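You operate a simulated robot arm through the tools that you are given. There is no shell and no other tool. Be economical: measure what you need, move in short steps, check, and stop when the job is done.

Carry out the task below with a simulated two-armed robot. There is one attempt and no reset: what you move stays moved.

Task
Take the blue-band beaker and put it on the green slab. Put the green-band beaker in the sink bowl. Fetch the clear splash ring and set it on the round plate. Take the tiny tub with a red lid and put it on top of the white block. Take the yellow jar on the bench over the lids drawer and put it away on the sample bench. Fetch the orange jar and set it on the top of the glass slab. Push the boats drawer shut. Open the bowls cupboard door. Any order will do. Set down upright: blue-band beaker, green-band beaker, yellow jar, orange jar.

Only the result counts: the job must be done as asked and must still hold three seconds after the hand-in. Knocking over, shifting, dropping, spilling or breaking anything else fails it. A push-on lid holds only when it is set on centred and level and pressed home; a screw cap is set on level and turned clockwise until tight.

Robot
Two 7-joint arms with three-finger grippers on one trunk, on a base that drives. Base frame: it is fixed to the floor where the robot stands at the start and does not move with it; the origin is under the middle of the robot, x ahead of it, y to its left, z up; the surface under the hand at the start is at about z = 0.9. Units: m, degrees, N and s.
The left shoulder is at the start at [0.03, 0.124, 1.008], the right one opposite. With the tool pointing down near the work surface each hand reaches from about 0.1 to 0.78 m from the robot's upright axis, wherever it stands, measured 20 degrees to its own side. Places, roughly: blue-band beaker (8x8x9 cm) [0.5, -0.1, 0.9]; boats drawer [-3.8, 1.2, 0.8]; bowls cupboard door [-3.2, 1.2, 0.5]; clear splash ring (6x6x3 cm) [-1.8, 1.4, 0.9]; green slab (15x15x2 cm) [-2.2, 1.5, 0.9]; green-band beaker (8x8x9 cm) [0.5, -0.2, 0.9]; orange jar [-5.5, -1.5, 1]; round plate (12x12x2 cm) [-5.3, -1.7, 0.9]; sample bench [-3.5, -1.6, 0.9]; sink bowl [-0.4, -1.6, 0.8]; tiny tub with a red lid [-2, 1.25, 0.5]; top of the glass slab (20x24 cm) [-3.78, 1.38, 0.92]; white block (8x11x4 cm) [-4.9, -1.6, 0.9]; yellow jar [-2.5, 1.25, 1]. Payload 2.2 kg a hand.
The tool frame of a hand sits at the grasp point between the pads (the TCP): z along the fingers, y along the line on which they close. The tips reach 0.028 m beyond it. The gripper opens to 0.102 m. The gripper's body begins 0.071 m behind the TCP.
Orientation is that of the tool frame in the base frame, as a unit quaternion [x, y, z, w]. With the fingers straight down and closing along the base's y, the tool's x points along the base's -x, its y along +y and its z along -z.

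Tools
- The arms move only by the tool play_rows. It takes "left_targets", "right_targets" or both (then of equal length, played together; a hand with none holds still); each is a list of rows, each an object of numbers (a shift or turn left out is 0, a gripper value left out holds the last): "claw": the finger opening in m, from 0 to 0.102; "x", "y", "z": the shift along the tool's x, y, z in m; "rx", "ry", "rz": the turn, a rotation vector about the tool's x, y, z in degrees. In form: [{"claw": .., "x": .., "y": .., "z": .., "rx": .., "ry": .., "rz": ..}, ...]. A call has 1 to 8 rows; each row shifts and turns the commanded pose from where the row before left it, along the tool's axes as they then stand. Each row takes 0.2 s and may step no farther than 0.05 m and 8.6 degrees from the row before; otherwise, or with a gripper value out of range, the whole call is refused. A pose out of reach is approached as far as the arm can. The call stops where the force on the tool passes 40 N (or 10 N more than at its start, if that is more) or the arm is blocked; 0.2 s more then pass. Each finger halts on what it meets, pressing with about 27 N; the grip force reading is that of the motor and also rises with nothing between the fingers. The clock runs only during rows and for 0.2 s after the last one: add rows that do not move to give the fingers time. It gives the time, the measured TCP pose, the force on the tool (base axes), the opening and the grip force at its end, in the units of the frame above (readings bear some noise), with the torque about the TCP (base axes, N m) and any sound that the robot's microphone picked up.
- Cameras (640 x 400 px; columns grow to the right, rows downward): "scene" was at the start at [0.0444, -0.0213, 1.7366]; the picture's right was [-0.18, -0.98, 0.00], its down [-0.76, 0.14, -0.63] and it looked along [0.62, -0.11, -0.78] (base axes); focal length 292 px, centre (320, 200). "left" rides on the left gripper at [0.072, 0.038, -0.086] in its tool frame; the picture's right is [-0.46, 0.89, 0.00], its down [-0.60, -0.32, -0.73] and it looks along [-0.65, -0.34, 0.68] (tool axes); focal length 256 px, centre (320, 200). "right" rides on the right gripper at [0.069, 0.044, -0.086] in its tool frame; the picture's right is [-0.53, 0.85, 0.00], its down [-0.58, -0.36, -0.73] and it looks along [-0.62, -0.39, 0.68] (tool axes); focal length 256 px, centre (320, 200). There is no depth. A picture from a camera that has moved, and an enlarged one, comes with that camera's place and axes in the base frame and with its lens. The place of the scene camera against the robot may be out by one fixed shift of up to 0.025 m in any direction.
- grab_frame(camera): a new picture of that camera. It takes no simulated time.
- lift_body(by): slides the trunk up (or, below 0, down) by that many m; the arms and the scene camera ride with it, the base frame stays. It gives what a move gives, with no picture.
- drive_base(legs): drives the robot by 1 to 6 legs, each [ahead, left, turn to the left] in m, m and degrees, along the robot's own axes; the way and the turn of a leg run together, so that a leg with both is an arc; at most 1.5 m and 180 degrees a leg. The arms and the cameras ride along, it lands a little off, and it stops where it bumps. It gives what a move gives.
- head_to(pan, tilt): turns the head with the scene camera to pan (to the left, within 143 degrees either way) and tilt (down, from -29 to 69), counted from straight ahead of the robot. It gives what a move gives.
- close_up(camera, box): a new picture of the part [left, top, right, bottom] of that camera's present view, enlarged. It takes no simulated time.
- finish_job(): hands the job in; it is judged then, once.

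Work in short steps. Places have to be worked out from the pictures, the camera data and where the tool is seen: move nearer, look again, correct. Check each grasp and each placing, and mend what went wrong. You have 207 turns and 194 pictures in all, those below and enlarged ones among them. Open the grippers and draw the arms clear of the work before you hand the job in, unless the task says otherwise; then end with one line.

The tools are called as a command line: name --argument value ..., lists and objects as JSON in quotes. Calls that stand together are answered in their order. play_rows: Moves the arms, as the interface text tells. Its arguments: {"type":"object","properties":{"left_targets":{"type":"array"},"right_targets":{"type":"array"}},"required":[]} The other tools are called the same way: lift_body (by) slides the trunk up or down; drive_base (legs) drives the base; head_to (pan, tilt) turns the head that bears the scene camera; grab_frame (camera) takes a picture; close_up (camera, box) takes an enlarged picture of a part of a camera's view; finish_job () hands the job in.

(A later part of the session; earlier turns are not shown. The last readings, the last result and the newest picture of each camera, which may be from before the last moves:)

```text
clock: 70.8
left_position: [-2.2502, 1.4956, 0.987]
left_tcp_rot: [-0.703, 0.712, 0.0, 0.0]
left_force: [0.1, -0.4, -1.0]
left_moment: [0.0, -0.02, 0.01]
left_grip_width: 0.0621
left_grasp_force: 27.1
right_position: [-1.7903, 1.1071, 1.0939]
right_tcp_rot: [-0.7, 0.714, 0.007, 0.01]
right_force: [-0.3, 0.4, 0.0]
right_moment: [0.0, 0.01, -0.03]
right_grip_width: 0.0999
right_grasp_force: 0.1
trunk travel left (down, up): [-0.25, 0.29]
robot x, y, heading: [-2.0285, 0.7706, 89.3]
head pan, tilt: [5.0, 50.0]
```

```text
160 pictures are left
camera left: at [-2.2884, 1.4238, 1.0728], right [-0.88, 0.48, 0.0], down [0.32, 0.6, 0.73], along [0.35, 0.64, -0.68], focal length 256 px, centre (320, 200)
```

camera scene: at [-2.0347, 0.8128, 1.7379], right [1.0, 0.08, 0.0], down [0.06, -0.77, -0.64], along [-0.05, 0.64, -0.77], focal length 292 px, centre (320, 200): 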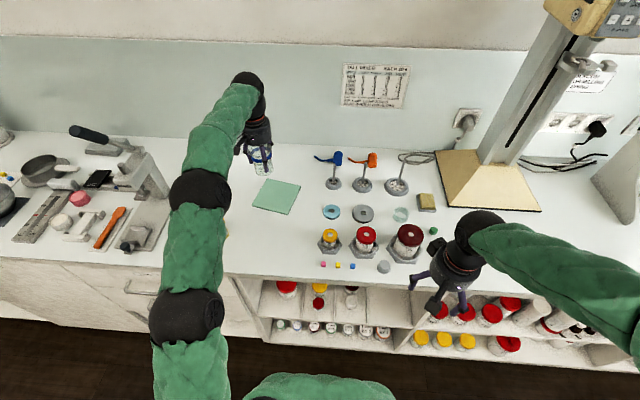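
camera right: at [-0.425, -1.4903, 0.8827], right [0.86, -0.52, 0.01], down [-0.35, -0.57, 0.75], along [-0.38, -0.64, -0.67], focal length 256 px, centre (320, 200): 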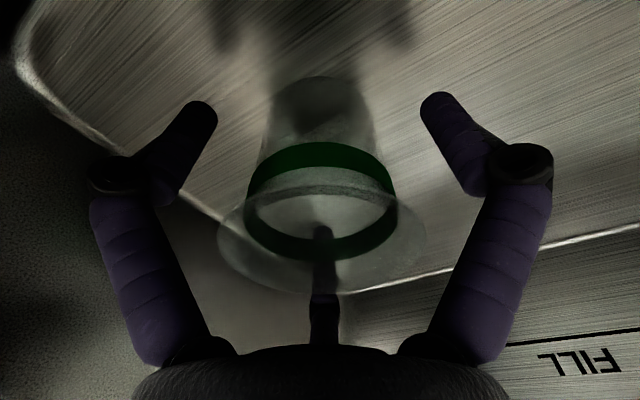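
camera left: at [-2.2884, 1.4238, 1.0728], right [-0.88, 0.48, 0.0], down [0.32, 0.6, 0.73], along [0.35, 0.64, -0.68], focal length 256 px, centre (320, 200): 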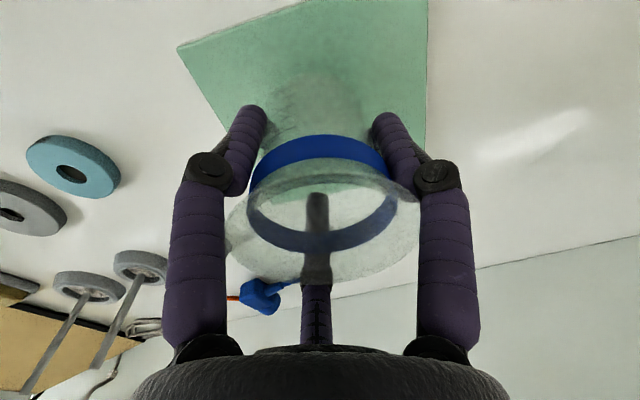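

The beaker is well over the slab. I'll lower it in small steps to contact.

play_rows --left_targets '[{"z": 0.007}, {"z": 0.005}, {"z": 0.004}, {"z": 0.004}, {"z": 0.003}, {"z": 0.003}, {}]'

grab_frame --camera "left"

```text
clock: 72.4
left_position: [-2.2501, 1.4951, 0.9651]
left_tcp_rot: [-0.704, 0.711, 0.003, 0.002]
left_force: [0.1, 0.9, 23.0]
left_moment: [0.44, 0.43, 0.03]
left_grip_width: 0.0622
left_grasp_force: 27.0
right_position: [-1.7893, 1.1061, 1.0939]
right_tcp_rot: [-0.7, 0.714, 0.007, 0.01]
right_force: [0.3, -0.1, 0.8]
right_moment: [-0.02, 0.03, -0.02]
right_grip_width: 0.1002
right_grasp_force: 0.0
trunk travel left (down, up): [-0.25, 0.29]
robot x, y, heading: [-2.0256, 0.7675, 88.9]
head pan, tilt: [5.0, 50.0]
```

```text
159 pictures are left
camera left: at [-2.2874, 1.4229, 1.0508], right [-0.88, 0.47, 0.01], down [0.32, 0.59, 0.74], along [0.35, 0.65, -0.68], focal length 256 px, centre (320, 200)
```

left: 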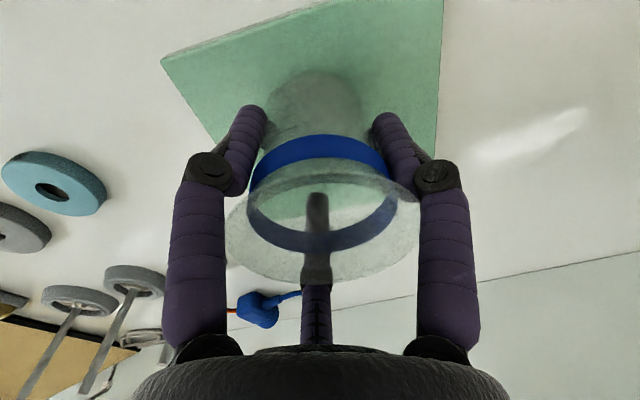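

Contact at 23 N, so the beaker is on the slab. I'll release and rise straight up.

play_rows --left_targets '[{"z": -0.002, "claw": 0.07}, {"claw": 0.1}, {}, {}, {"z": -0.03}, {"z": -0.04}, {"z": -0.04}, {"z": -0.045}]'

grab_frame --camera "left"

close_up --camera "scene" --box '[220, 120, 480, 290]'

```text
clock: 74.2
left_position: [-2.2484, 1.4942, 1.1186]
left_tcp_rot: [-0.703, 0.712, -0.001, 0.0]
left_force: [-0.2, -0.6, -0.3]
left_moment: [0.06, 0.02, 0.01]
left_grip_width: 0.0998
left_grasp_force: 0.1
right_position: [-1.79, 1.1085, 1.0932]
right_tcp_rot: [-0.7, 0.714, 0.008, 0.01]
right_force: [0.1, -0.1, -0.4]
right_moment: [0.02, 0.0, 0.01]
right_grip_width: 0.0999
right_grasp_force: 0.1
trunk travel left (down, up): [-0.25, 0.29]
robot x, y, heading: [-2.0257, 0.7696, 89.2]
head pan, tilt: [5.0, 50.0]
```

```text
158 pictures are left
camera left: at [-2.2862, 1.4227, 1.2041], right [-0.88, 0.48, 0.0], down [0.33, 0.6, 0.73], along [0.35, 0.64, -0.68], focal length 256 px, centre (320, 200)
```

left: 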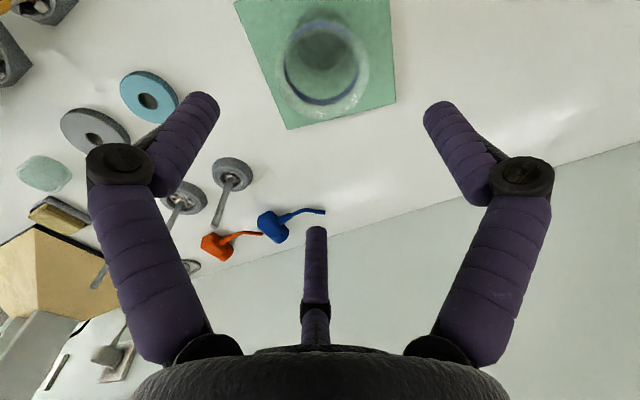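

```text
2.35 times, centred on (350, 205) of scene
camera zoom: at [-2.0341, 0.8092, 1.738], right [1.0, 0.08, 0.0], down [0.06, -0.76, -0.64], along [-0.05, 0.64, -0.77], focal length 687 px, centre (249, 188)
```

zoom: 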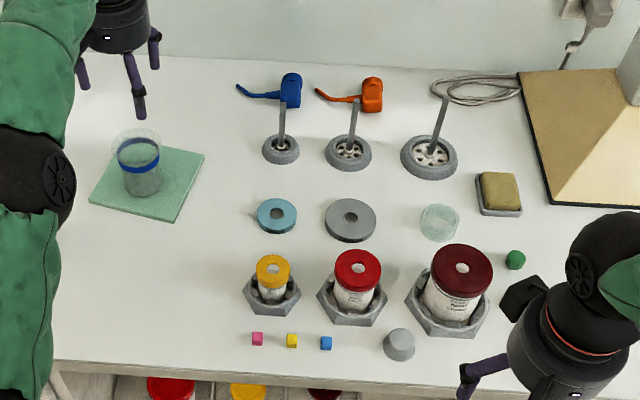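

The blue beaker stands upright on the slab. The clear ring is at about (-1.797,1.449). I'll retract the left hand, level the right hand and yaw it about 51° so that its camera clears the tall dark-red jar.

play_rows --left_targets '[{"x": 0.045, "y": -0.012}, {"x": 0.045, "y": -0.012}, {"x": 0.045, "y": -0.012}, {"x": 0.045, "y": -0.012}, {"x": 0.045, "y": -0.012}, {"x": 0.045, "y": -0.012}, {"x": 0.045}, {"x": 0.03}]' --right_targets '[{"ry": 1.4, "rx": -0.26}, {"x": -0.04, "z": -0.01}, {"x": -0.045}, {"x": -0.045}, {"x": -0.045}, {"x": -0.045}, {"x": -0.04}, {"x": -0.035}]'

play_rows --right_targets '[{"rz": 8.5}, {"rz": 8.5}, {"rz": 8.5}, {"rz": 8.5}, {"rz": 8.5}, {"rz": 8.5}]'

grab_frame --camera "right"

grab_frame --camera "scene"

```text
clock: 76.0
left_position: [-2.1822, 1.1502, 1.1187]
left_tcp_rot: [-0.703, 0.711, 0.0, -0.001]
left_force: [-0.8, 0.1, -0.4]
left_moment: [-0.02, 0.0, -0.02]
left_grip_width: 0.0997
left_grasp_force: 0.0
right_position: [-1.7826, 1.4038, 1.1023]
right_tcp_rot: [-0.7, 0.714, 0.0, -0.001]
right_force: [0.4, -0.4, -0.2]
right_moment: [-0.03, 0.01, 0.01]
right_grip_width: 0.0999
right_grasp_force: 0.0
trunk travel left (down, up): [-0.25, 0.29]
robot x, y, heading: [-2.0266, 0.7699, 89.4]
head pan, tilt: [5.0, 50.0]
```

```text
clock: 77.4
left_position: [-2.1821, 1.1506, 1.1192]
left_tcp_rot: [-0.703, 0.711, 0.0, 0.0]
left_force: [-0.2, -0.1, -0.4]
left_moment: [0.0, 0.01, -0.01]
left_grip_width: 0.1
left_grasp_force: 0.0
right_position: [-1.7834, 1.4025, 1.1019]
right_tcp_rot: [-0.324, 0.946, 0.0, 0.0]
right_force: [-0.3, 0.1, 0.3]
right_moment: [0.0, 0.01, -0.01]
right_grip_width: 0.1
right_grasp_force: 0.1
trunk travel left (down, up): [-0.25, 0.29]
robot x, y, heading: [-2.027, 0.7708, 89.5]
head pan, tilt: [5.0, 50.0]
```

```text
156 pictures are left
camera right: at [-1.8648, 1.3943, 1.1892], right [-0.1, 1.0, 0.0], down [0.68, 0.07, 0.73], along [0.73, 0.07, -0.68], focal length 256 px, centre (320, 200)
```

right: 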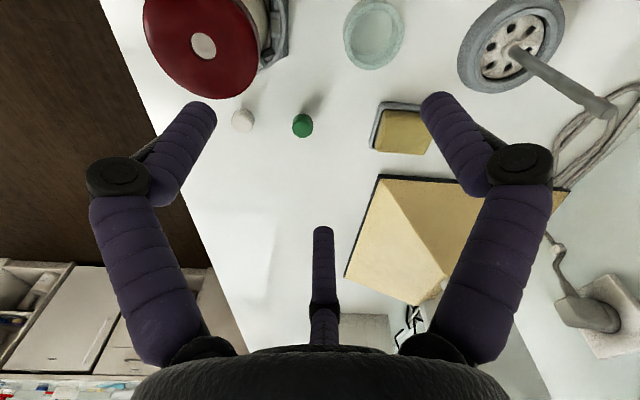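

```text
155 pictures are left
camera scene: at [-2.0345, 0.81, 1.738], right [1.0, 0.08, 0.0], down [0.06, -0.76, -0.64], along [-0.05, 0.64, -0.77], focal length 292 px, centre (320, 200)
```

scene: 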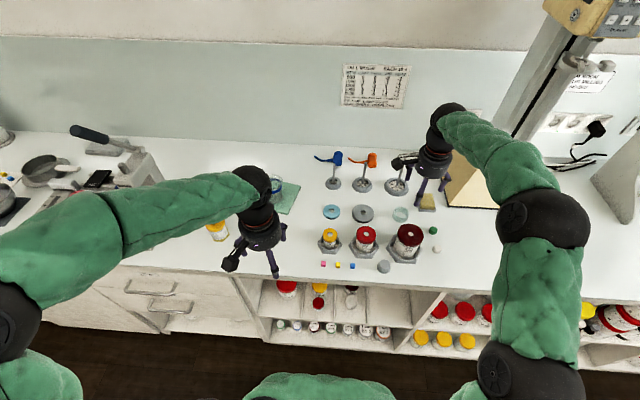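

The right camera confirms the ring at about (-1.804,1.447). I'll move over it, descend part way and check.

play_rows --right_targets '[{"x": -0.012, "y": 0.046}, {"z": 0.04}, {"z": 0.04}, {"z": 0.02}]'

grab_frame --camera "right"

```text
clock: 78.4
left_position: [-2.1811, 1.1503, 1.1183]
left_tcp_rot: [-0.703, 0.711, 0.0, 0.0]
left_force: [-0.4, -0.3, -0.4]
left_moment: [0.0, -0.01, 0.02]
left_grip_width: 0.1001
left_grasp_force: 0.0
right_position: [-1.804, 1.4457, 1.0003]
right_tcp_rot: [-0.325, 0.946, 0.0, 0.0]
right_force: [-0.5, -0.1, 0.4]
right_moment: [0.01, 0.03, 0.01]
right_grip_width: 0.1
right_grasp_force: 0.0
trunk travel left (down, up): [-0.25, 0.29]
robot x, y, heading: [-2.0262, 0.7706, 89.0]
head pan, tilt: [5.0, 50.0]
```

```text
154 pictures are left
camera right: at [-1.8854, 1.4371, 1.0877], right [-0.1, 1.0, 0.0], down [0.68, 0.07, 0.73], along [0.73, 0.07, -0.68], focal length 256 px, centre (320, 200)
```

right: 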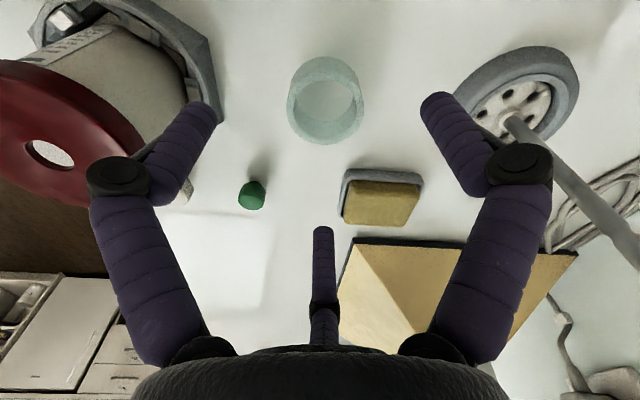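

The ring is centred and the neighbours are clear. I'll descend to z≈0.93 and close.

play_rows --right_targets '[{"z": 0.04}, {"z": 0.032}, {"claw": 0.045}, {}, {}, {}]'

grab_frame --camera "right"

```text
clock: 79.8
left_position: [-2.1818, 1.1491, 1.1198]
left_tcp_rot: [-0.703, 0.712, 0.0, 0.0]
left_force: [-0.7, 0.0, -0.4]
left_moment: [-0.01, 0.0, -0.02]
left_grip_width: 0.0999
left_grasp_force: 0.1
right_position: [-1.8039, 1.4468, 0.9297]
right_tcp_rot: [-0.325, 0.946, -0.001, 0.0]
right_force: [-0.6, -0.1, 2.3]
right_moment: [0.04, -0.01, 0.0]
right_grip_width: 0.0521
right_grasp_force: 27.2
trunk travel left (down, up): [-0.25, 0.29]
robot x, y, heading: [-2.0268, 0.7662, 89.0]
head pan, tilt: [5.0, 50.0]
```

```text
153 pictures are left
camera right: at [-1.8856, 1.4392, 1.016], right [-0.1, 1.0, 0.0], down [0.68, 0.07, 0.73], along [0.73, 0.07, -0.68], focal length 256 px, centre (320, 200)
```

right: 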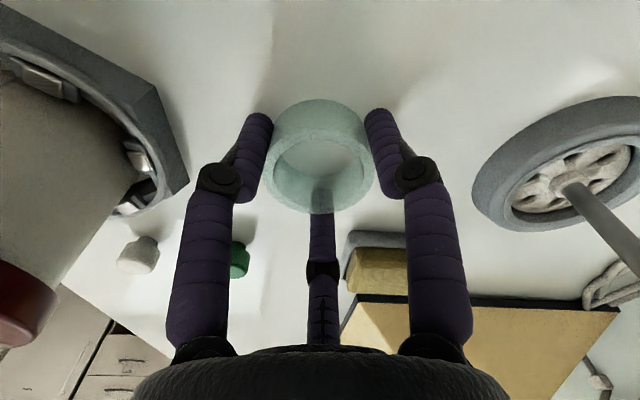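

The ring is gripped at 0.052. I'll lift straight up and then retract.

play_rows --right_targets '[{"z": -0.03}, {"z": -0.045}, {"z": -0.045}, {"z": -0.045}, {"z": -0.02}]'

play_rows --right_targets '[{"x": 0.026, "y": -0.0336}, {"x": 0.026, "y": -0.0336}, {"x": 0.026, "y": -0.0336}, {"x": 0.026, "y": -0.0336}, {"x": 0.026, "y": -0.0336}, {"x": 0.026, "y": -0.0336}, {"x": 0.026, "y": -0.0336}, {"x": 0.026, "y": -0.0336}]'

head_to --pan 0 --tilt 62

grab_frame --camera "scene"

grab_frame --camera "right"

```text
clock: 81.0
left_position: [-2.1817, 1.1507, 1.1194]
left_tcp_rot: [-0.703, 0.711, 0.001, 0.0]
left_force: [0.5, -0.1, -0.1]
left_moment: [-0.02, 0.0, -0.02]
left_grip_width: 0.0998
left_grasp_force: 0.0
right_position: [-1.8036, 1.4464, 1.1177]
right_tcp_rot: [-0.325, 0.946, -0.001, -0.001]
right_force: [0.0, -0.3, -1.3]
right_moment: [0.03, 0.02, 0.03]
right_grip_width: 0.052
right_grasp_force: 26.7
trunk travel left (down, up): [-0.25, 0.29]
robot x, y, heading: [-2.0279, 0.7709, 89.3]
head pan, tilt: [5.0, 50.0]
```

```text
clock: 82.8
left_position: [-2.1819, 1.1496, 1.1208]
left_tcp_rot: [-0.703, 0.711, 0.0, 0.001]
left_force: [-0.5, -0.3, 0.4]
left_moment: [0.02, 0.01, 0.01]
left_grip_width: 0.1001
left_grasp_force: 0.1
right_position: [-1.8026, 1.1049, 1.1155]
right_tcp_rot: [-0.324, 0.946, 0.0, 0.0]
right_force: [-0.7, 0.0, -0.4]
right_moment: [0.0, 0.0, 0.01]
right_grip_width: 0.0519
right_grasp_force: 26.7
trunk travel left (down, up): [-0.25, 0.29]
robot x, y, heading: [-2.0234, 0.7698, 89.3]
head pan, tilt: [5.0, 50.0]
```

```text
clock: 83.5
left_position: [-2.1817, 1.1507, 1.1197]
left_tcp_rot: [-0.703, 0.711, 0.0, 0.0]
left_force: [-0.7, -0.3, -1.0]
left_moment: [0.02, -0.01, 0.03]
left_grip_width: 0.0998
left_grasp_force: 0.0
right_position: [-1.8026, 1.1063, 1.1175]
right_tcp_rot: [-0.324, 0.946, 0.0, 0.0]
right_force: [-0.7, 0.8, -0.1]
right_moment: [0.0, -0.02, -0.03]
right_grip_width: 0.0519
right_grasp_force: 26.8
trunk travel left (down, up): [-0.25, 0.29]
robot x, y, heading: [-2.0284, 0.7724, 89.4]
head pan, tilt: [0.0, 62.0]
```

```text
152 pictures are left
camera scene: at [-2.0279, 0.7973, 1.7232], right [1.0, -0.01, 0.0], down [-0.01, -0.88, -0.47], along [0.01, 0.47, -0.88], focal length 292 px, centre (320, 200)
```

scene: 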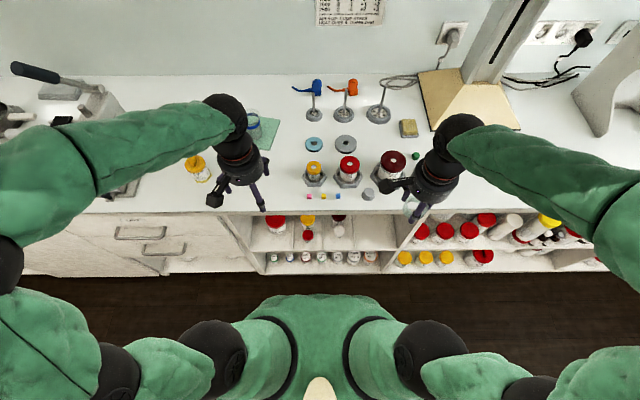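

```text
151 pictures are left
camera right: at [-1.8829, 1.0983, 1.2023], right [-0.1, 1.0, 0.0], down [0.68, 0.07, 0.73], along [0.73, 0.07, -0.68], focal length 256 px, centre (320, 200)
```

right: 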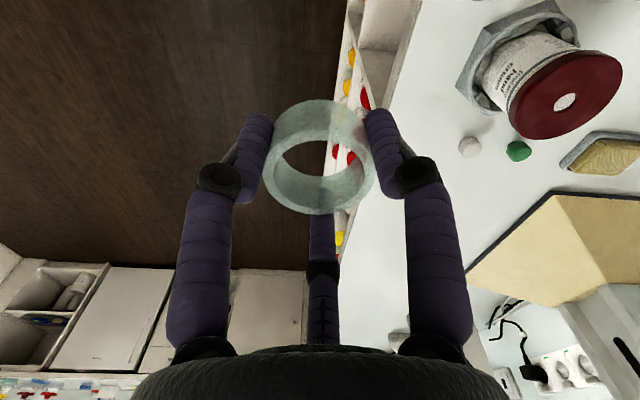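

The ring is held. Now look at the lower shelf of tiny tubs.

close_up --camera "scene" --box '[240, 200, 420, 290]'

drive_base --legs '[[-0.4, 0, 0]]'

head_to --pan 0 --tilt 52

close_up --camera "scene" --box '[220, 120, 420, 260]'

```text
3.56 times, centred on (330, 245) of scene
camera zoom: at [-2.0279, 0.7973, 1.7232], right [1.0, -0.01, 0.0], down [-0.01, -0.88, -0.47], along [0.01, 0.47, -0.88], focal length 1039 px, centre (284, 40)
```

zoom: 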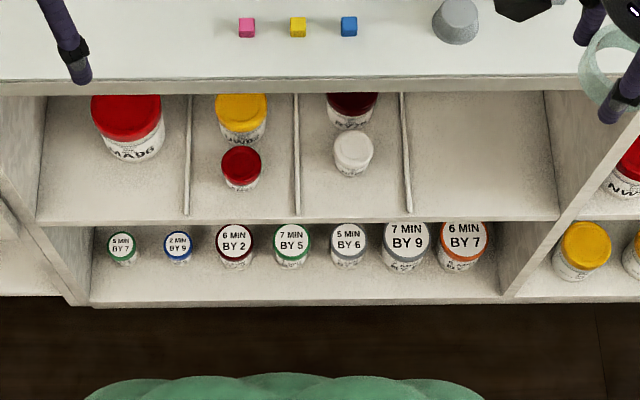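

```text
clock: 86.0
left_position: [-2.1888, 0.7439, 1.1195]
left_tcp_rot: [-0.707, 0.707, 0.001, 0.0]
left_force: [0.3, 0.1, 0.3]
left_moment: [0.01, 0.01, 0.01]
left_grip_width: 0.1
left_grasp_force: 0.0
right_position: [-1.8085, 0.7018, 1.117]
right_tcp_rot: [-0.33, 0.944, 0.0, 0.0]
right_force: [-0.5, -0.6, 0.2]
right_moment: [0.02, 0.01, 0.01]
right_grip_width: 0.0521
right_grasp_force: 26.5
trunk travel left (down, up): [-0.25, 0.29]
robot x, y, heading: [-2.0312, 0.3648, 89.9]
head pan, tilt: [0.0, 62.0]
```

```text
clock: 86.8
left_position: [-2.189, 0.7442, 1.1198]
left_tcp_rot: [-0.707, 0.708, -0.001, 0.0]
left_force: [0.0, 0.4, 0.0]
left_moment: [0.01, -0.01, -0.05]
left_grip_width: 0.0998
left_grasp_force: 0.1
right_position: [-1.8089, 0.7026, 1.1162]
right_tcp_rot: [-0.33, 0.944, 0.0, 0.0]
right_force: [-0.1, -0.4, -0.9]
right_moment: [0.03, 0.0, 0.0]
right_grip_width: 0.0523
right_grasp_force: 27.0
trunk travel left (down, up): [-0.25, 0.29]
robot x, y, heading: [-2.0316, 0.3684, 90.0]
head pan, tilt: [0.0, 52.0]
```

```text
2.86 times, centred on (320, 190) of scene
camera zoom: at [-2.0311, 0.4032, 1.7353], right [1.0, 0.0, 0.0], down [0.0, -0.79, -0.61], along [0.0, 0.61, -0.79], focal length 835 px, centre (320, 229)
```

zoom: 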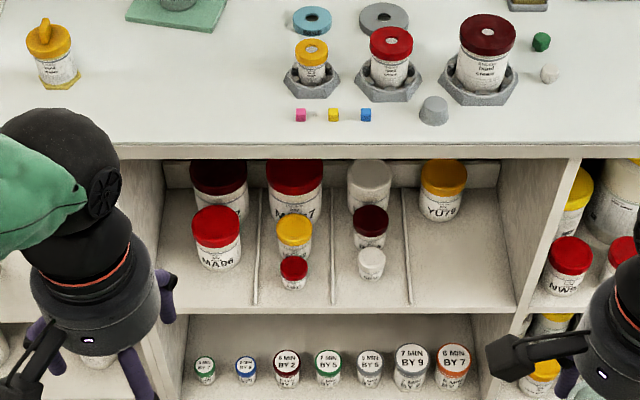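

The tiny red-lidded tub is on the middle shelf, at about (-2.077,1.272), lid top z≈0.497 with the shelf floor at z≈0.458. I'll lower the trunk, pitch the left hand 45° forward and lower it in front of the shelf.

lift_body --by -0.25

play_rows --left_targets '[{"ry": -7.5, "claw": 0.08}, {"ry": -7.5}, {"ry": -7.5}, {"ry": -7.5}, {"ry": -7.5}, {"ry": -7.5}]'

play_rows --left_targets '[{"x": 0.03, "z": 0.03}, {"x": 0.03, "z": 0.03}, {"x": 0.03, "z": 0.03}, {"x": 0.03, "z": 0.03}, {"x": 0.03, "z": 0.03}, {"x": 0.03, "z": 0.03}]'

grab_frame --camera "left"

grab_frame --camera "scene"

```text
clock: 89.3
left_position: [-2.1881, 0.7442, 0.8707]
left_tcp_rot: [-0.707, 0.707, 0.0, 0.0]
left_force: [-0.7, 0.3, 0.3]
left_moment: [-0.01, -0.01, 0.0]
left_grip_width: 0.1002
left_grasp_force: 0.0
right_position: [-1.8081, 0.7029, 0.8668]
right_tcp_rot: [-0.329, 0.944, 0.0, 0.001]
right_force: [-0.6, 0.4, -0.3]
right_moment: [0.02, 0.02, -0.02]
right_grip_width: 0.0519
right_grasp_force: 27.3
trunk travel left (down, up): [0.0, 0.54]
robot x, y, heading: [-2.0319, 0.3652, 89.9]
head pan, tilt: [0.0, 52.0]
```

```text
clock: 90.7
left_position: [-2.1892, 0.744, 0.8698]
left_tcp_rot: [-0.653, 0.653, 0.27, 0.27]
left_force: [0.3, 0.4, 0.1]
left_moment: [0.0, 0.0, 0.03]
left_grip_width: 0.0801
left_grasp_force: 0.0
right_position: [-1.8067, 0.7025, 0.8666]
right_tcp_rot: [-0.329, 0.944, 0.0, 0.001]
right_force: [0.8, 0.0, -0.4]
right_moment: [-0.01, 0.01, -0.01]
right_grip_width: 0.052
right_grasp_force: 26.7
trunk travel left (down, up): [0.0, 0.54]
robot x, y, heading: [-2.0295, 0.3688, 90.0]
head pan, tilt: [0.0, 52.0]
```

```text
clock: 92.1
left_position: [-2.1808, 0.7449, 0.6193]
left_tcp_rot: [0.654, -0.653, -0.271, -0.269]
left_force: [-0.6, 0.9, -0.5]
left_moment: [-0.01, -0.01, 0.03]
left_grip_width: 0.0798
left_grasp_force: 0.0
left hand out of reach, approached as far as the arm can: row 6
right_position: [-1.8083, 0.7036, 0.8662]
right_tcp_rot: [-0.33, 0.944, 0.0, 0.0]
right_force: [0.4, 0.0, -0.1]
right_moment: [0.02, 0.03, -0.01]
right_grip_width: 0.0521
right_grasp_force: 27.3
trunk travel left (down, up): [0.0, 0.54]
robot x, y, heading: [-2.0327, 0.3653, 90.2]
head pan, tilt: [0.0, 52.0]
```

```text
148 pictures are left
camera left: at [-2.2194, 0.6349, 0.6287], right [-0.89, 0.33, 0.33], down [0.32, -0.09, 0.94], along [0.34, 0.94, -0.03], focal length 256 px, centre (320, 200)
```

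left: 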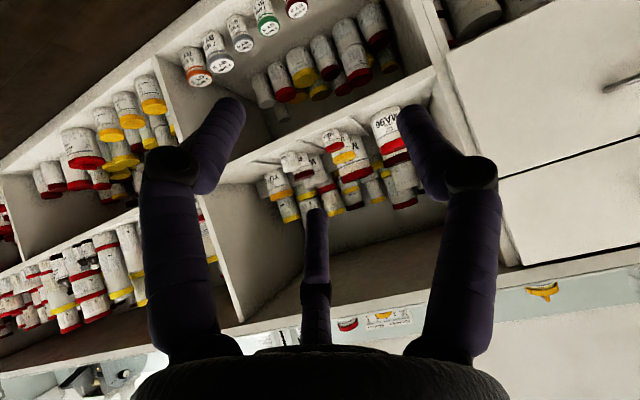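

```text
147 pictures are left
camera scene: at [-2.0309, 0.4031, 1.4853], right [1.0, 0.0, 0.0], down [0.0, -0.79, -0.62], along [0.0, 0.62, -0.79], focal length 292 px, centre (320, 200)
```

scene: 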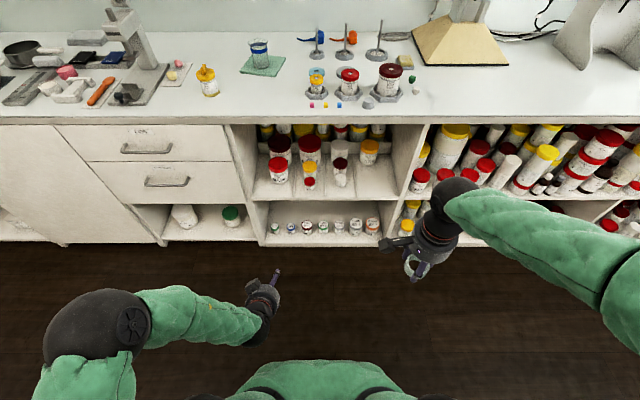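

The folded arm can't go lower this close in, so I'll drive nearer and extend the left hand toward the shelf.

drive_base --legs '[[0.18, -0.04, 0]]'

play_rows --left_targets '[{"x": -0.0283, "z": 0.0283}, {"x": -0.0283, "z": 0.0283}, {"x": -0.0283, "z": 0.0283}, {"x": -0.0283, "z": 0.0283}, {"x": -0.01, "z": 0.03, "y": -0.02}]'

grab_frame --camera "left"

grab_frame --camera "scene"

```text
clock: 93.6
left_position: [-2.1418, 0.9213, 0.6194]
left_tcp_rot: [0.654, -0.653, -0.272, -0.268]
left_force: [0.4, 1.2, 0.2]
left_moment: [0.04, 0.02, 0.0]
left_grip_width: 0.0801
left_grasp_force: 0.1
right_position: [-1.7682, 0.8801, 0.8674]
right_tcp_rot: [-0.329, 0.944, -0.002, -0.001]
right_force: [-0.4, 0.1, 1.0]
right_moment: [-0.05, 0.0, -0.01]
right_grip_width: 0.052
right_grasp_force: 27.0
trunk travel left (down, up): [0.0, 0.54]
robot x, y, heading: [-1.9919, 0.5393, 89.8]
head pan, tilt: [0.0, 52.0]
```

```text
clock: 94.8
left_position: [-2.1243, 1.1114, 0.6024]
left_tcp_rot: [0.654, -0.653, -0.271, -0.268]
left_force: [-0.6, -0.7, 0.6]
left_moment: [0.0, -0.02, -0.02]
left_grip_width: 0.0798
left_grasp_force: 0.0
right_position: [-1.7689, 0.8794, 0.8663]
right_tcp_rot: [-0.329, 0.944, -0.001, -0.001]
right_force: [0.0, 0.2, 0.1]
right_moment: [-0.01, -0.01, 0.0]
right_grip_width: 0.0522
right_grasp_force: 27.0
trunk travel left (down, up): [0.0, 0.54]
robot x, y, heading: [-1.9902, 0.5426, 90.0]
head pan, tilt: [0.0, 52.0]
```

```text
146 pictures are left
camera left: at [-2.1614, 1.0003, 0.6124], right [-0.88, 0.33, 0.33], down [0.32, -0.09, 0.94], along [0.34, 0.94, -0.03], focal length 256 px, centre (320, 200)
```

left: 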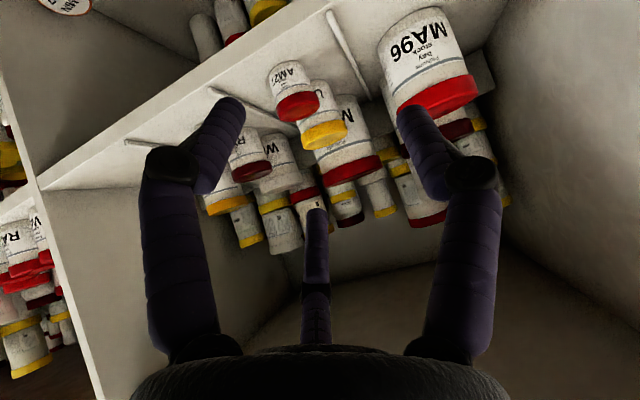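

```text
145 pictures are left
camera scene: at [-1.991, 0.5799, 1.4853], right [1.0, 0.0, 0.0], down [0.0, -0.79, -0.62], along [0.0, 0.62, -0.79], focal length 292 px, centre (320, 200)
```

scene: 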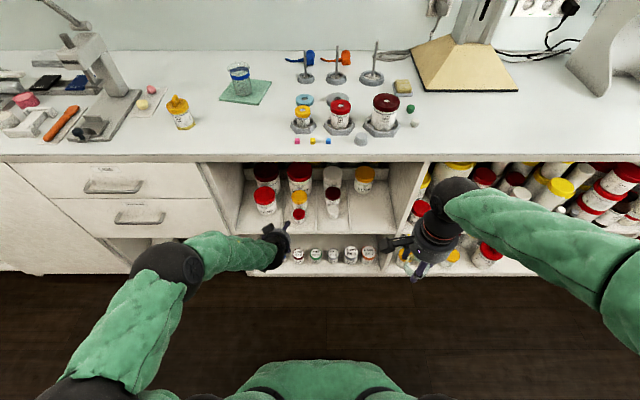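

The left camera confirms the tub's lid at (-2.076,1.272,0.495). I'll align and advance most of the way along the tool axis.

play_rows --left_targets '[{"x": -0.02, "y": -0.025, "claw": 0.085}, {"x": -0.013, "y": -0.023}, {"z": 0.04}, {"z": 0.04}, {"z": 0.03}]'

grab_frame --camera "left"

```text
clock: 96.0
left_position: [-2.0754, 1.2137, 0.5486]
left_tcp_rot: [0.654, -0.654, -0.271, -0.268]
left_force: [-0.1, 0.5, 0.3]
left_moment: [-0.05, 0.0, 0.0]
left_grip_width: 0.0849
left_grasp_force: 0.1
right_position: [-1.7675, 0.8796, 0.8669]
right_tcp_rot: [-0.329, 0.944, -0.001, 0.0]
right_force: [0.0, 0.3, -1.5]
right_moment: [-0.02, 0.0, 0.02]
right_grip_width: 0.0523
right_grasp_force: 27.1
trunk travel left (down, up): [0.0, 0.54]
robot x, y, heading: [-1.9897, 0.5425, 90.0]
head pan, tilt: [0.0, 52.0]
```

```text
144 pictures are left
camera left: at [-2.1127, 1.102, 0.5585], right [-0.88, 0.33, 0.33], down [0.32, -0.09, 0.94], along [0.34, 0.94, -0.03], focal length 256 px, centre (320, 200)
```

left: 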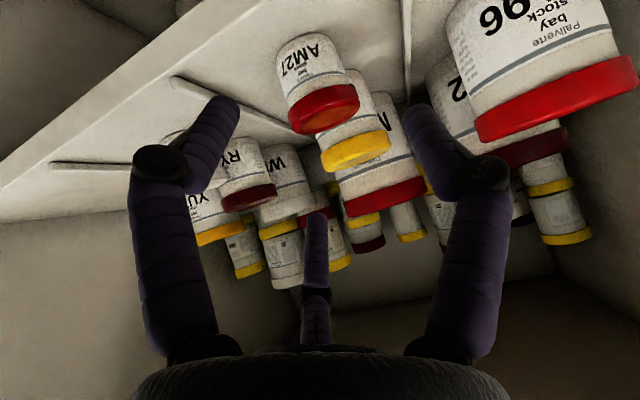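

Still aligned. I'll advance the last 8 cm and close on the tub.

play_rows --left_targets '[{"z": 0.03}, {"z": 0.03}, {"z": 0.02}, {"claw": 0.035}, {}, {}, {}]'

grab_frame --camera "left"

```text
clock: 97.6
left_position: [-2.076, 1.2684, 0.4909]
left_tcp_rot: [-0.653, 0.654, 0.271, 0.268]
left_force: [0.6, 1.1, -0.6]
left_moment: [-0.02, 0.01, -0.01]
left_grip_width: 0.0618
left_grasp_force: 26.9
right_position: [-1.7681, 0.8817, 0.8667]
right_tcp_rot: [-0.331, 0.944, 0.0, 0.0]
right_force: [0.4, -0.7, -0.2]
right_moment: [0.01, -0.02, 0.0]
right_grip_width: 0.0522
right_grasp_force: 27.2
trunk travel left (down, up): [0.0, 0.54]
robot x, y, heading: [-1.9918, 0.5436, 90.2]
head pan, tilt: [0.0, 52.0]
```

```text
143 pictures are left
camera left: at [-2.1136, 1.1567, 0.5015], right [-0.88, 0.33, 0.33], down [0.32, -0.09, 0.94], along [0.34, 0.94, -0.03], focal length 256 px, centre (320, 200)
```

left: 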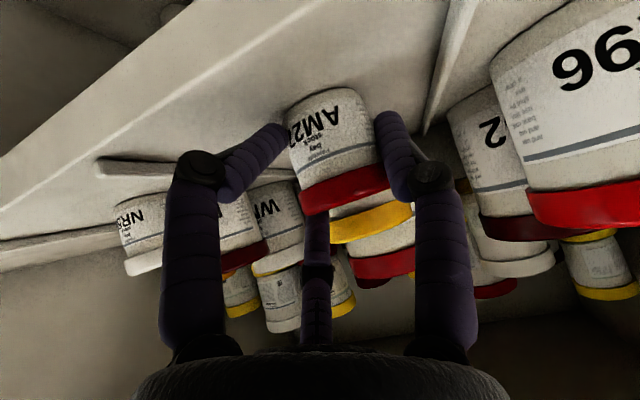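

The fingers stopped at 0.062 around the tub. I'll lift it 2–3 cm and check it comes along.

play_rows --left_targets '[{"x": -0.01, "z": -0.01}, {"x": -0.01, "z": -0.01}, {}]'

grab_frame --camera "left"

```text
clock: 98.4
left_position: [-2.0756, 1.2662, 0.52]
left_tcp_rot: [0.654, -0.653, -0.271, -0.267]
left_force: [-0.7, -0.2, 0.2]
left_moment: [-0.01, -0.02, 0.0]
left_grip_width: 0.0619
left_grasp_force: 26.9
right_position: [-1.768, 0.8795, 0.8666]
right_tcp_rot: [-0.329, 0.944, 0.0, 0.0]
right_force: [-0.2, -1.3, -0.6]
right_moment: [0.01, -0.03, -0.02]
right_grip_width: 0.052
right_grasp_force: 27.4
trunk travel left (down, up): [0.0, 0.54]
robot x, y, heading: [-1.9887, 0.5422, 89.9]
head pan, tilt: [0.0, 52.0]
```

```text
142 pictures are left
camera left: at [-2.1131, 1.1562, 0.5297], right [-0.88, 0.33, 0.33], down [0.32, -0.09, 0.94], along [0.34, 0.94, -0.03], focal length 256 px, centre (320, 200)
```

left: 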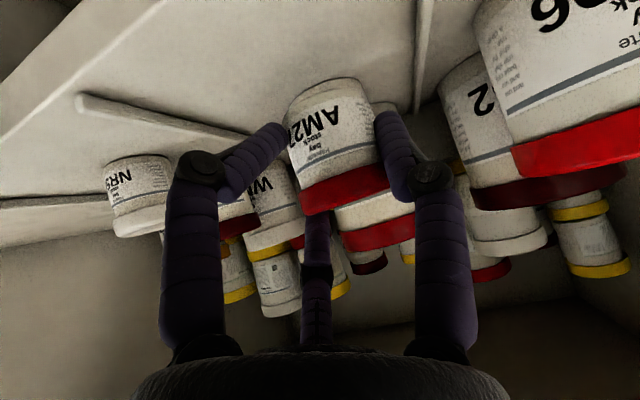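

The tub is held. I'll withdraw it backward out of the shelf.

play_rows --left_targets '[{"x": -0.005, "z": -0.035}, {"z": -0.04}, {"x": 0.015, "z": -0.04}, {"x": 0.03, "z": -0.03}, {"x": 0.03, "z": -0.03}, {"x": 0.03, "z": -0.03}]'

drive_base --legs '[[-0.35, 0, 0]]'

lift_body --by 0.25

head_to --pan 60 --tilt 30

grab_frame --camera "scene"

grab_frame --camera "left"

```text
clock: 99.8
left_position: [-2.0762, 1.0525, 0.5964]
left_tcp_rot: [-0.653, 0.653, 0.272, 0.269]
left_force: [0.2, 0.1, 0.6]
left_moment: [0.03, -0.01, 0.03]
left_grip_width: 0.058
left_grasp_force: 27.2
right_position: [-1.7688, 0.8794, 0.8661]
right_tcp_rot: [-0.33, 0.944, 0.001, 0.0]
right_force: [0.1, -0.8, -0.4]
right_moment: [0.0, 0.01, 0.01]
right_grip_width: 0.0521
right_grasp_force: 27.0
trunk travel left (down, up): [0.0, 0.54]
robot x, y, heading: [-1.9925, 0.541, 89.9]
head pan, tilt: [0.0, 52.0]
```

```text
clock: 102.1
left_position: [-2.0779, 0.699, 0.5966]
left_tcp_rot: [0.655, -0.652, -0.272, -0.268]
left_force: [0.1, -0.2, -0.9]
left_moment: [0.02, 0.02, 0.02]
left_grip_width: 0.0578
left_grasp_force: 26.9
right_position: [-1.7705, 0.528, 0.8659]
right_tcp_rot: [-0.332, 0.943, 0.0, 0.0]
right_force: [0.7, 0.1, 0.2]
right_moment: [0.03, -0.01, 0.0]
right_grip_width: 0.0521
right_grasp_force: 27.0
trunk travel left (down, up): [0.0, 0.54]
robot x, y, heading: [-1.9882, 0.1907, 90.3]
head pan, tilt: [0.0, 52.0]
```

```text
clock: 104.7
left_position: [-2.0774, 0.6988, 0.8448]
left_tcp_rot: [0.655, -0.652, -0.272, -0.268]
left_force: [-0.5, 0.2, -0.6]
left_moment: [-0.01, -0.01, 0.0]
left_grip_width: 0.0575
left_grasp_force: 27.2
right_position: [-1.7699, 0.5286, 1.1165]
right_tcp_rot: [-0.333, 0.943, -0.001, 0.0]
right_force: [-0.4, -0.1, -0.1]
right_moment: [-0.01, 0.0, -0.01]
right_grip_width: 0.0522
right_grasp_force: 27.0
trunk travel left (down, up): [-0.25, 0.29]
robot x, y, heading: [-1.9887, 0.1909, 90.4]
head pan, tilt: [0.0, 52.0]
```

```text
clock: 106.0
left_position: [-2.0784, 0.699, 0.8453]
left_tcp_rot: [0.656, -0.652, -0.271, -0.268]
left_force: [0.0, 0.1, -0.4]
left_moment: [-0.02, -0.01, -0.03]
left_grip_width: 0.0575
left_grasp_force: 26.9
right_position: [-1.7692, 0.5282, 1.1163]
right_tcp_rot: [-0.332, 0.943, 0.0, -0.001]
right_force: [-0.5, -0.1, -0.2]
right_moment: [0.0, -0.06, 0.0]
right_grip_width: 0.0523
right_grasp_force: 27.2
trunk travel left (down, up): [-0.25, 0.29]
robot x, y, heading: [-1.9881, 0.1874, 90.2]
head pan, tilt: [60.0, 30.0]
```

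```text
141 pictures are left
camera scene: at [-2.069, 0.1963, 1.7675], right [0.5, 0.87, 0.0], down [0.43, -0.25, -0.87], along [-0.75, 0.43, -0.5], focal length 292 px, centre (320, 200)
```

scene: 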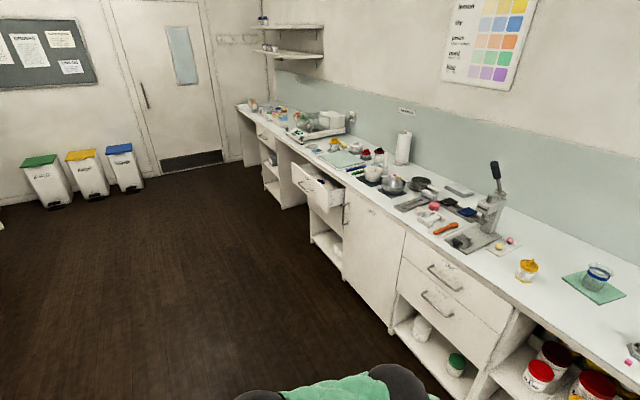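

```text
140 pictures are left
camera left: at [-2.1152, 0.5878, 0.8552], right [-0.89, 0.32, 0.33], down [0.32, -0.08, 0.94], along [0.33, 0.94, -0.03], focal length 256 px, centre (320, 200)
```

left: 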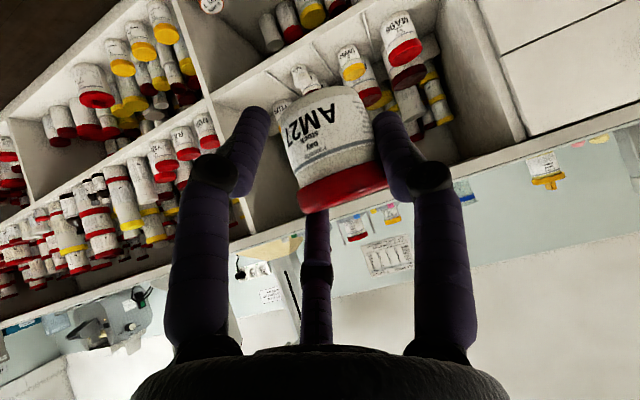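

The tub (AM27) is firmly held. Now I'll drive to the far end of the south bench, near the white block and round plate.

drive_base --legs '[[0, 0, 90], [1.5, 0, 0], [1.5, 0, 0], [0.11, 0, 0], [0, 0, 90], [0.65, 0, 0]]'

head_to --pan 0 --tilt 42

grab_frame --camera "scene"

grab_frame --camera "left"

```text
clock: 132.4
left_position: [-5.0199, -1.1018, 0.8457]
left_tcp_rot: [0.642, 0.666, -0.263, 0.275]
left_force: [-0.5, 0.5, -0.5]
left_moment: [-0.03, 0.0, 0.02]
left_grip_width: 0.0554
left_grasp_force: 26.3
right_position: [-5.333, -0.9412, 1.1167]
right_tcp_rot: [0.938, 0.347, 0.001, -0.001]
right_force: [-0.3, -0.5, -0.4]
right_moment: [0.02, 0.02, -0.02]
right_grip_width: 0.0518
right_grasp_force: 26.7
trunk travel left (down, up): [-0.25, 0.29]
robot x, y, heading: [-5.1227, -0.5915, -87.9]
head pan, tilt: [60.0, 30.0]
```

```text
clock: 133.7
left_position: [-5.0202, -1.1012, 0.845]
left_tcp_rot: [0.641, 0.666, -0.263, 0.276]
left_force: [-0.1, -0.2, -1.4]
left_moment: [-0.01, 0.01, 0.02]
left_grip_width: 0.0552
left_grasp_force: 27.4
right_position: [-5.3329, -0.9411, 1.1174]
right_tcp_rot: [0.938, 0.346, 0.001, -0.001]
right_force: [-0.8, -1.1, 0.2]
right_moment: [-0.02, 0.0, 0.0]
right_grip_width: 0.0522
right_grasp_force: 26.9
trunk travel left (down, up): [-0.25, 0.29]
robot x, y, heading: [-5.1244, -0.591, -88.0]
head pan, tilt: [0.0, 42.0]
```

```text
139 pictures are left
camera scene: at [-5.1223, -0.6557, 1.7493], right [-1.0, -0.04, 0.0], down [-0.02, 0.67, -0.74], along [0.03, -0.74, -0.67], focal length 292 px, centre (320, 200)
```

scene: 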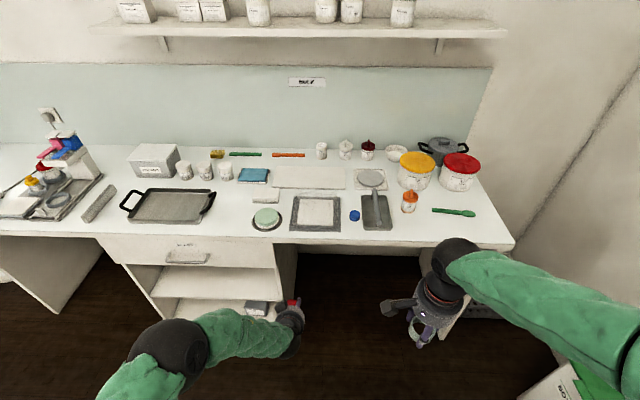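

```text
138 pictures are left
camera left: at [-4.9856, -0.9876, 0.8551], right [0.9, -0.3, 0.33], down [-0.32, 0.07, 0.94], along [-0.3, -0.95, -0.03], focal length 256 px, centre (320, 200)
```

left: 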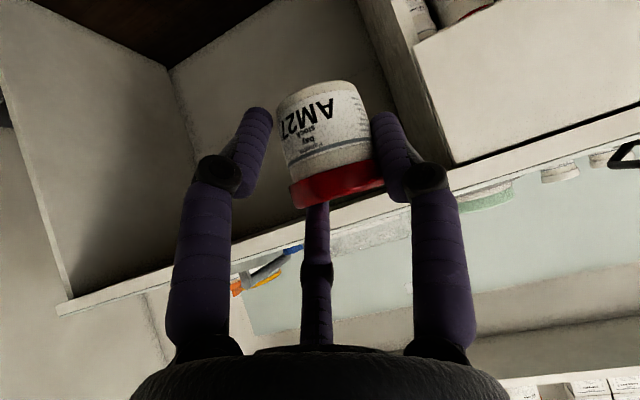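

I'll zoom in on the block, plate and orange jar.

close_up --camera "scene" --box '[220, 130, 490, 250]'

```text
2.37 times, centred on (355, 190) of scene
camera zoom: at [-5.1223, -0.6557, 1.7493], right [-1.0, -0.04, 0.0], down [-0.02, 0.67, -0.74], along [0.03, -0.74, -0.67], focal length 692 px, centre (237, 224)
```

zoom: 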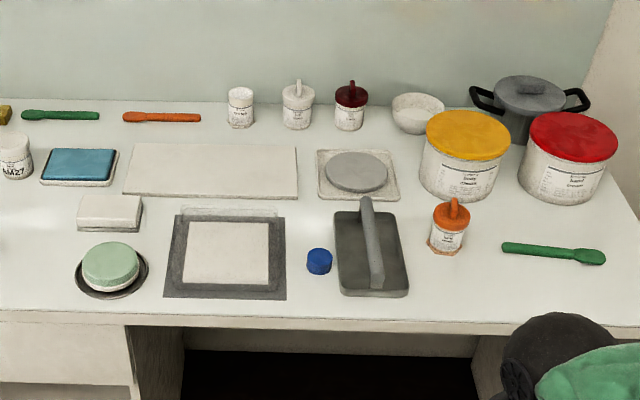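

The tub has slid forward to the fingertips (its centre about 4 cm ahead of the TCP), so I'll place it promptly. I'll raise the left hand first, then drive in.

play_rows --left_targets '[{"x": -0.035, "z": -0.035}, {"x": -0.035, "z": -0.035}, {"x": -0.035, "z": -0.035}, {"x": -0.035, "z": -0.035}]'

drive_base --legs '[[0.4, 0.06, -2]]'

grab_frame --camera "left"

grab_frame --camera "scene"

```text
clock: 134.7
left_position: [-5.0194, -1.1004, 1.0438]
left_tcp_rot: [0.643, 0.665, -0.263, 0.275]
left_force: [-0.3, 0.7, -0.8]
left_moment: [-0.02, 0.04, -0.03]
left_grip_width: 0.055
left_grasp_force: 26.9
right_position: [-5.3333, -0.9406, 1.1165]
right_tcp_rot: [0.938, 0.347, 0.0, 0.0]
right_force: [0.7, -0.4, 0.0]
right_moment: [-0.02, 0.02, 0.01]
right_grip_width: 0.0521
right_grasp_force: 26.5
trunk travel left (down, up): [-0.25, 0.29]
robot x, y, heading: [-5.1216, -0.5961, -88.0]
head pan, tilt: [0.0, 42.0]
```

```text
clock: 137.2
left_position: [-4.9727, -1.5016, 1.044]
left_tcp_rot: [0.654, 0.654, -0.268, 0.27]
left_force: [-0.7, -1.3, -0.3]
left_moment: [0.0, 0.02, 0.01]
left_grip_width: 0.0549
left_grasp_force: 27.3
right_position: [-5.2803, -1.3302, 1.116]
right_tcp_rot: [0.944, 0.33, 0.0, -0.001]
right_force: [0.4, 0.7, -0.5]
right_moment: [0.02, 0.01, 0.01]
right_grip_width: 0.0522
right_grasp_force: 26.9
trunk travel left (down, up): [-0.25, 0.29]
robot x, y, heading: [-5.0571, -0.9907, -90.2]
head pan, tilt: [0.0, 42.0]
```

```text
136 pictures are left
camera left: at [-4.9341, -1.3895, 1.0533], right [0.88, -0.33, 0.33], down [-0.32, 0.09, 0.94], along [-0.34, -0.94, -0.03], focal length 256 px, centre (320, 200)
```

left: 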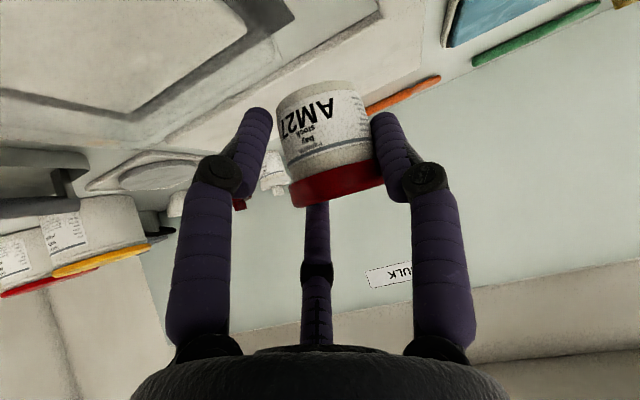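

```text
135 pictures are left
camera scene: at [-5.0585, -1.0548, 1.7492], right [-1.0, 0.0, 0.0], down [0.0, 0.67, -0.74], along [0.0, -0.74, -0.67], focal length 292 px, centre (320, 200)
```

scene: 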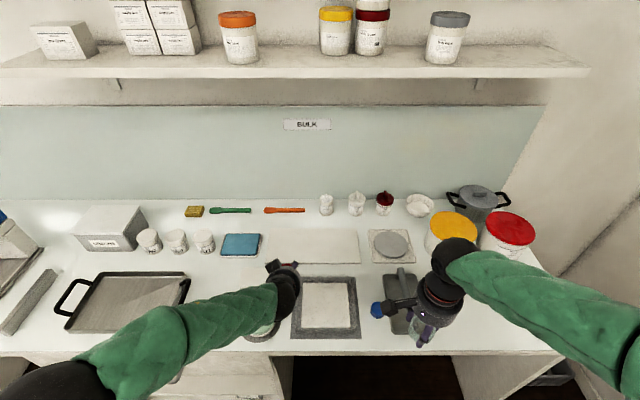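

I'll move the left hand sideways over the block and look.

play_rows --left_targets '[{"y": 0.038}, {"y": 0.038}, {"y": 0.038}, {"x": -0.02, "z": 0.02}]'

grab_frame --camera "left"

grab_frame --camera "scene"

```text
clock: 138.2
left_position: [-4.8576, -1.5303, 1.0428]
left_tcp_rot: [0.654, 0.654, -0.268, 0.27]
left_force: [0.1, -0.5, -0.4]
left_moment: [0.03, -0.02, 0.02]
left_grip_width: 0.0548
left_grasp_force: 27.1
right_position: [-5.2793, -1.3312, 1.117]
right_tcp_rot: [0.944, 0.33, 0.001, -0.001]
right_force: [0.0, 0.5, -0.2]
right_moment: [0.02, 0.02, -0.04]
right_grip_width: 0.0522
right_grasp_force: 27.2
trunk travel left (down, up): [-0.25, 0.29]
robot x, y, heading: [-5.0549, -0.9897, -90.3]
head pan, tilt: [0.0, 42.0]
```

```text
134 pictures are left
camera left: at [-4.8196, -1.4178, 1.0533], right [0.88, -0.33, 0.33], down [-0.32, 0.08, 0.94], along [-0.34, -0.94, -0.03], focal length 256 px, centre (320, 200)
```

left: 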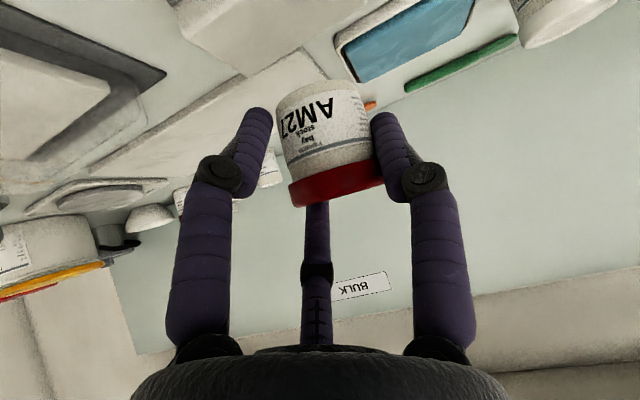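

```text
133 pictures are left
camera scene: at [-5.0592, -1.0559, 1.7492], right [-1.0, 0.0, 0.0], down [0.0, 0.67, -0.74], along [0.0, -0.74, -0.67], focal length 292 px, centre (320, 200)
```

scene: 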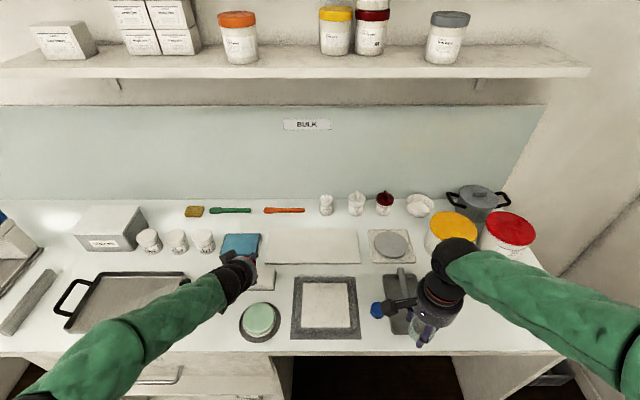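

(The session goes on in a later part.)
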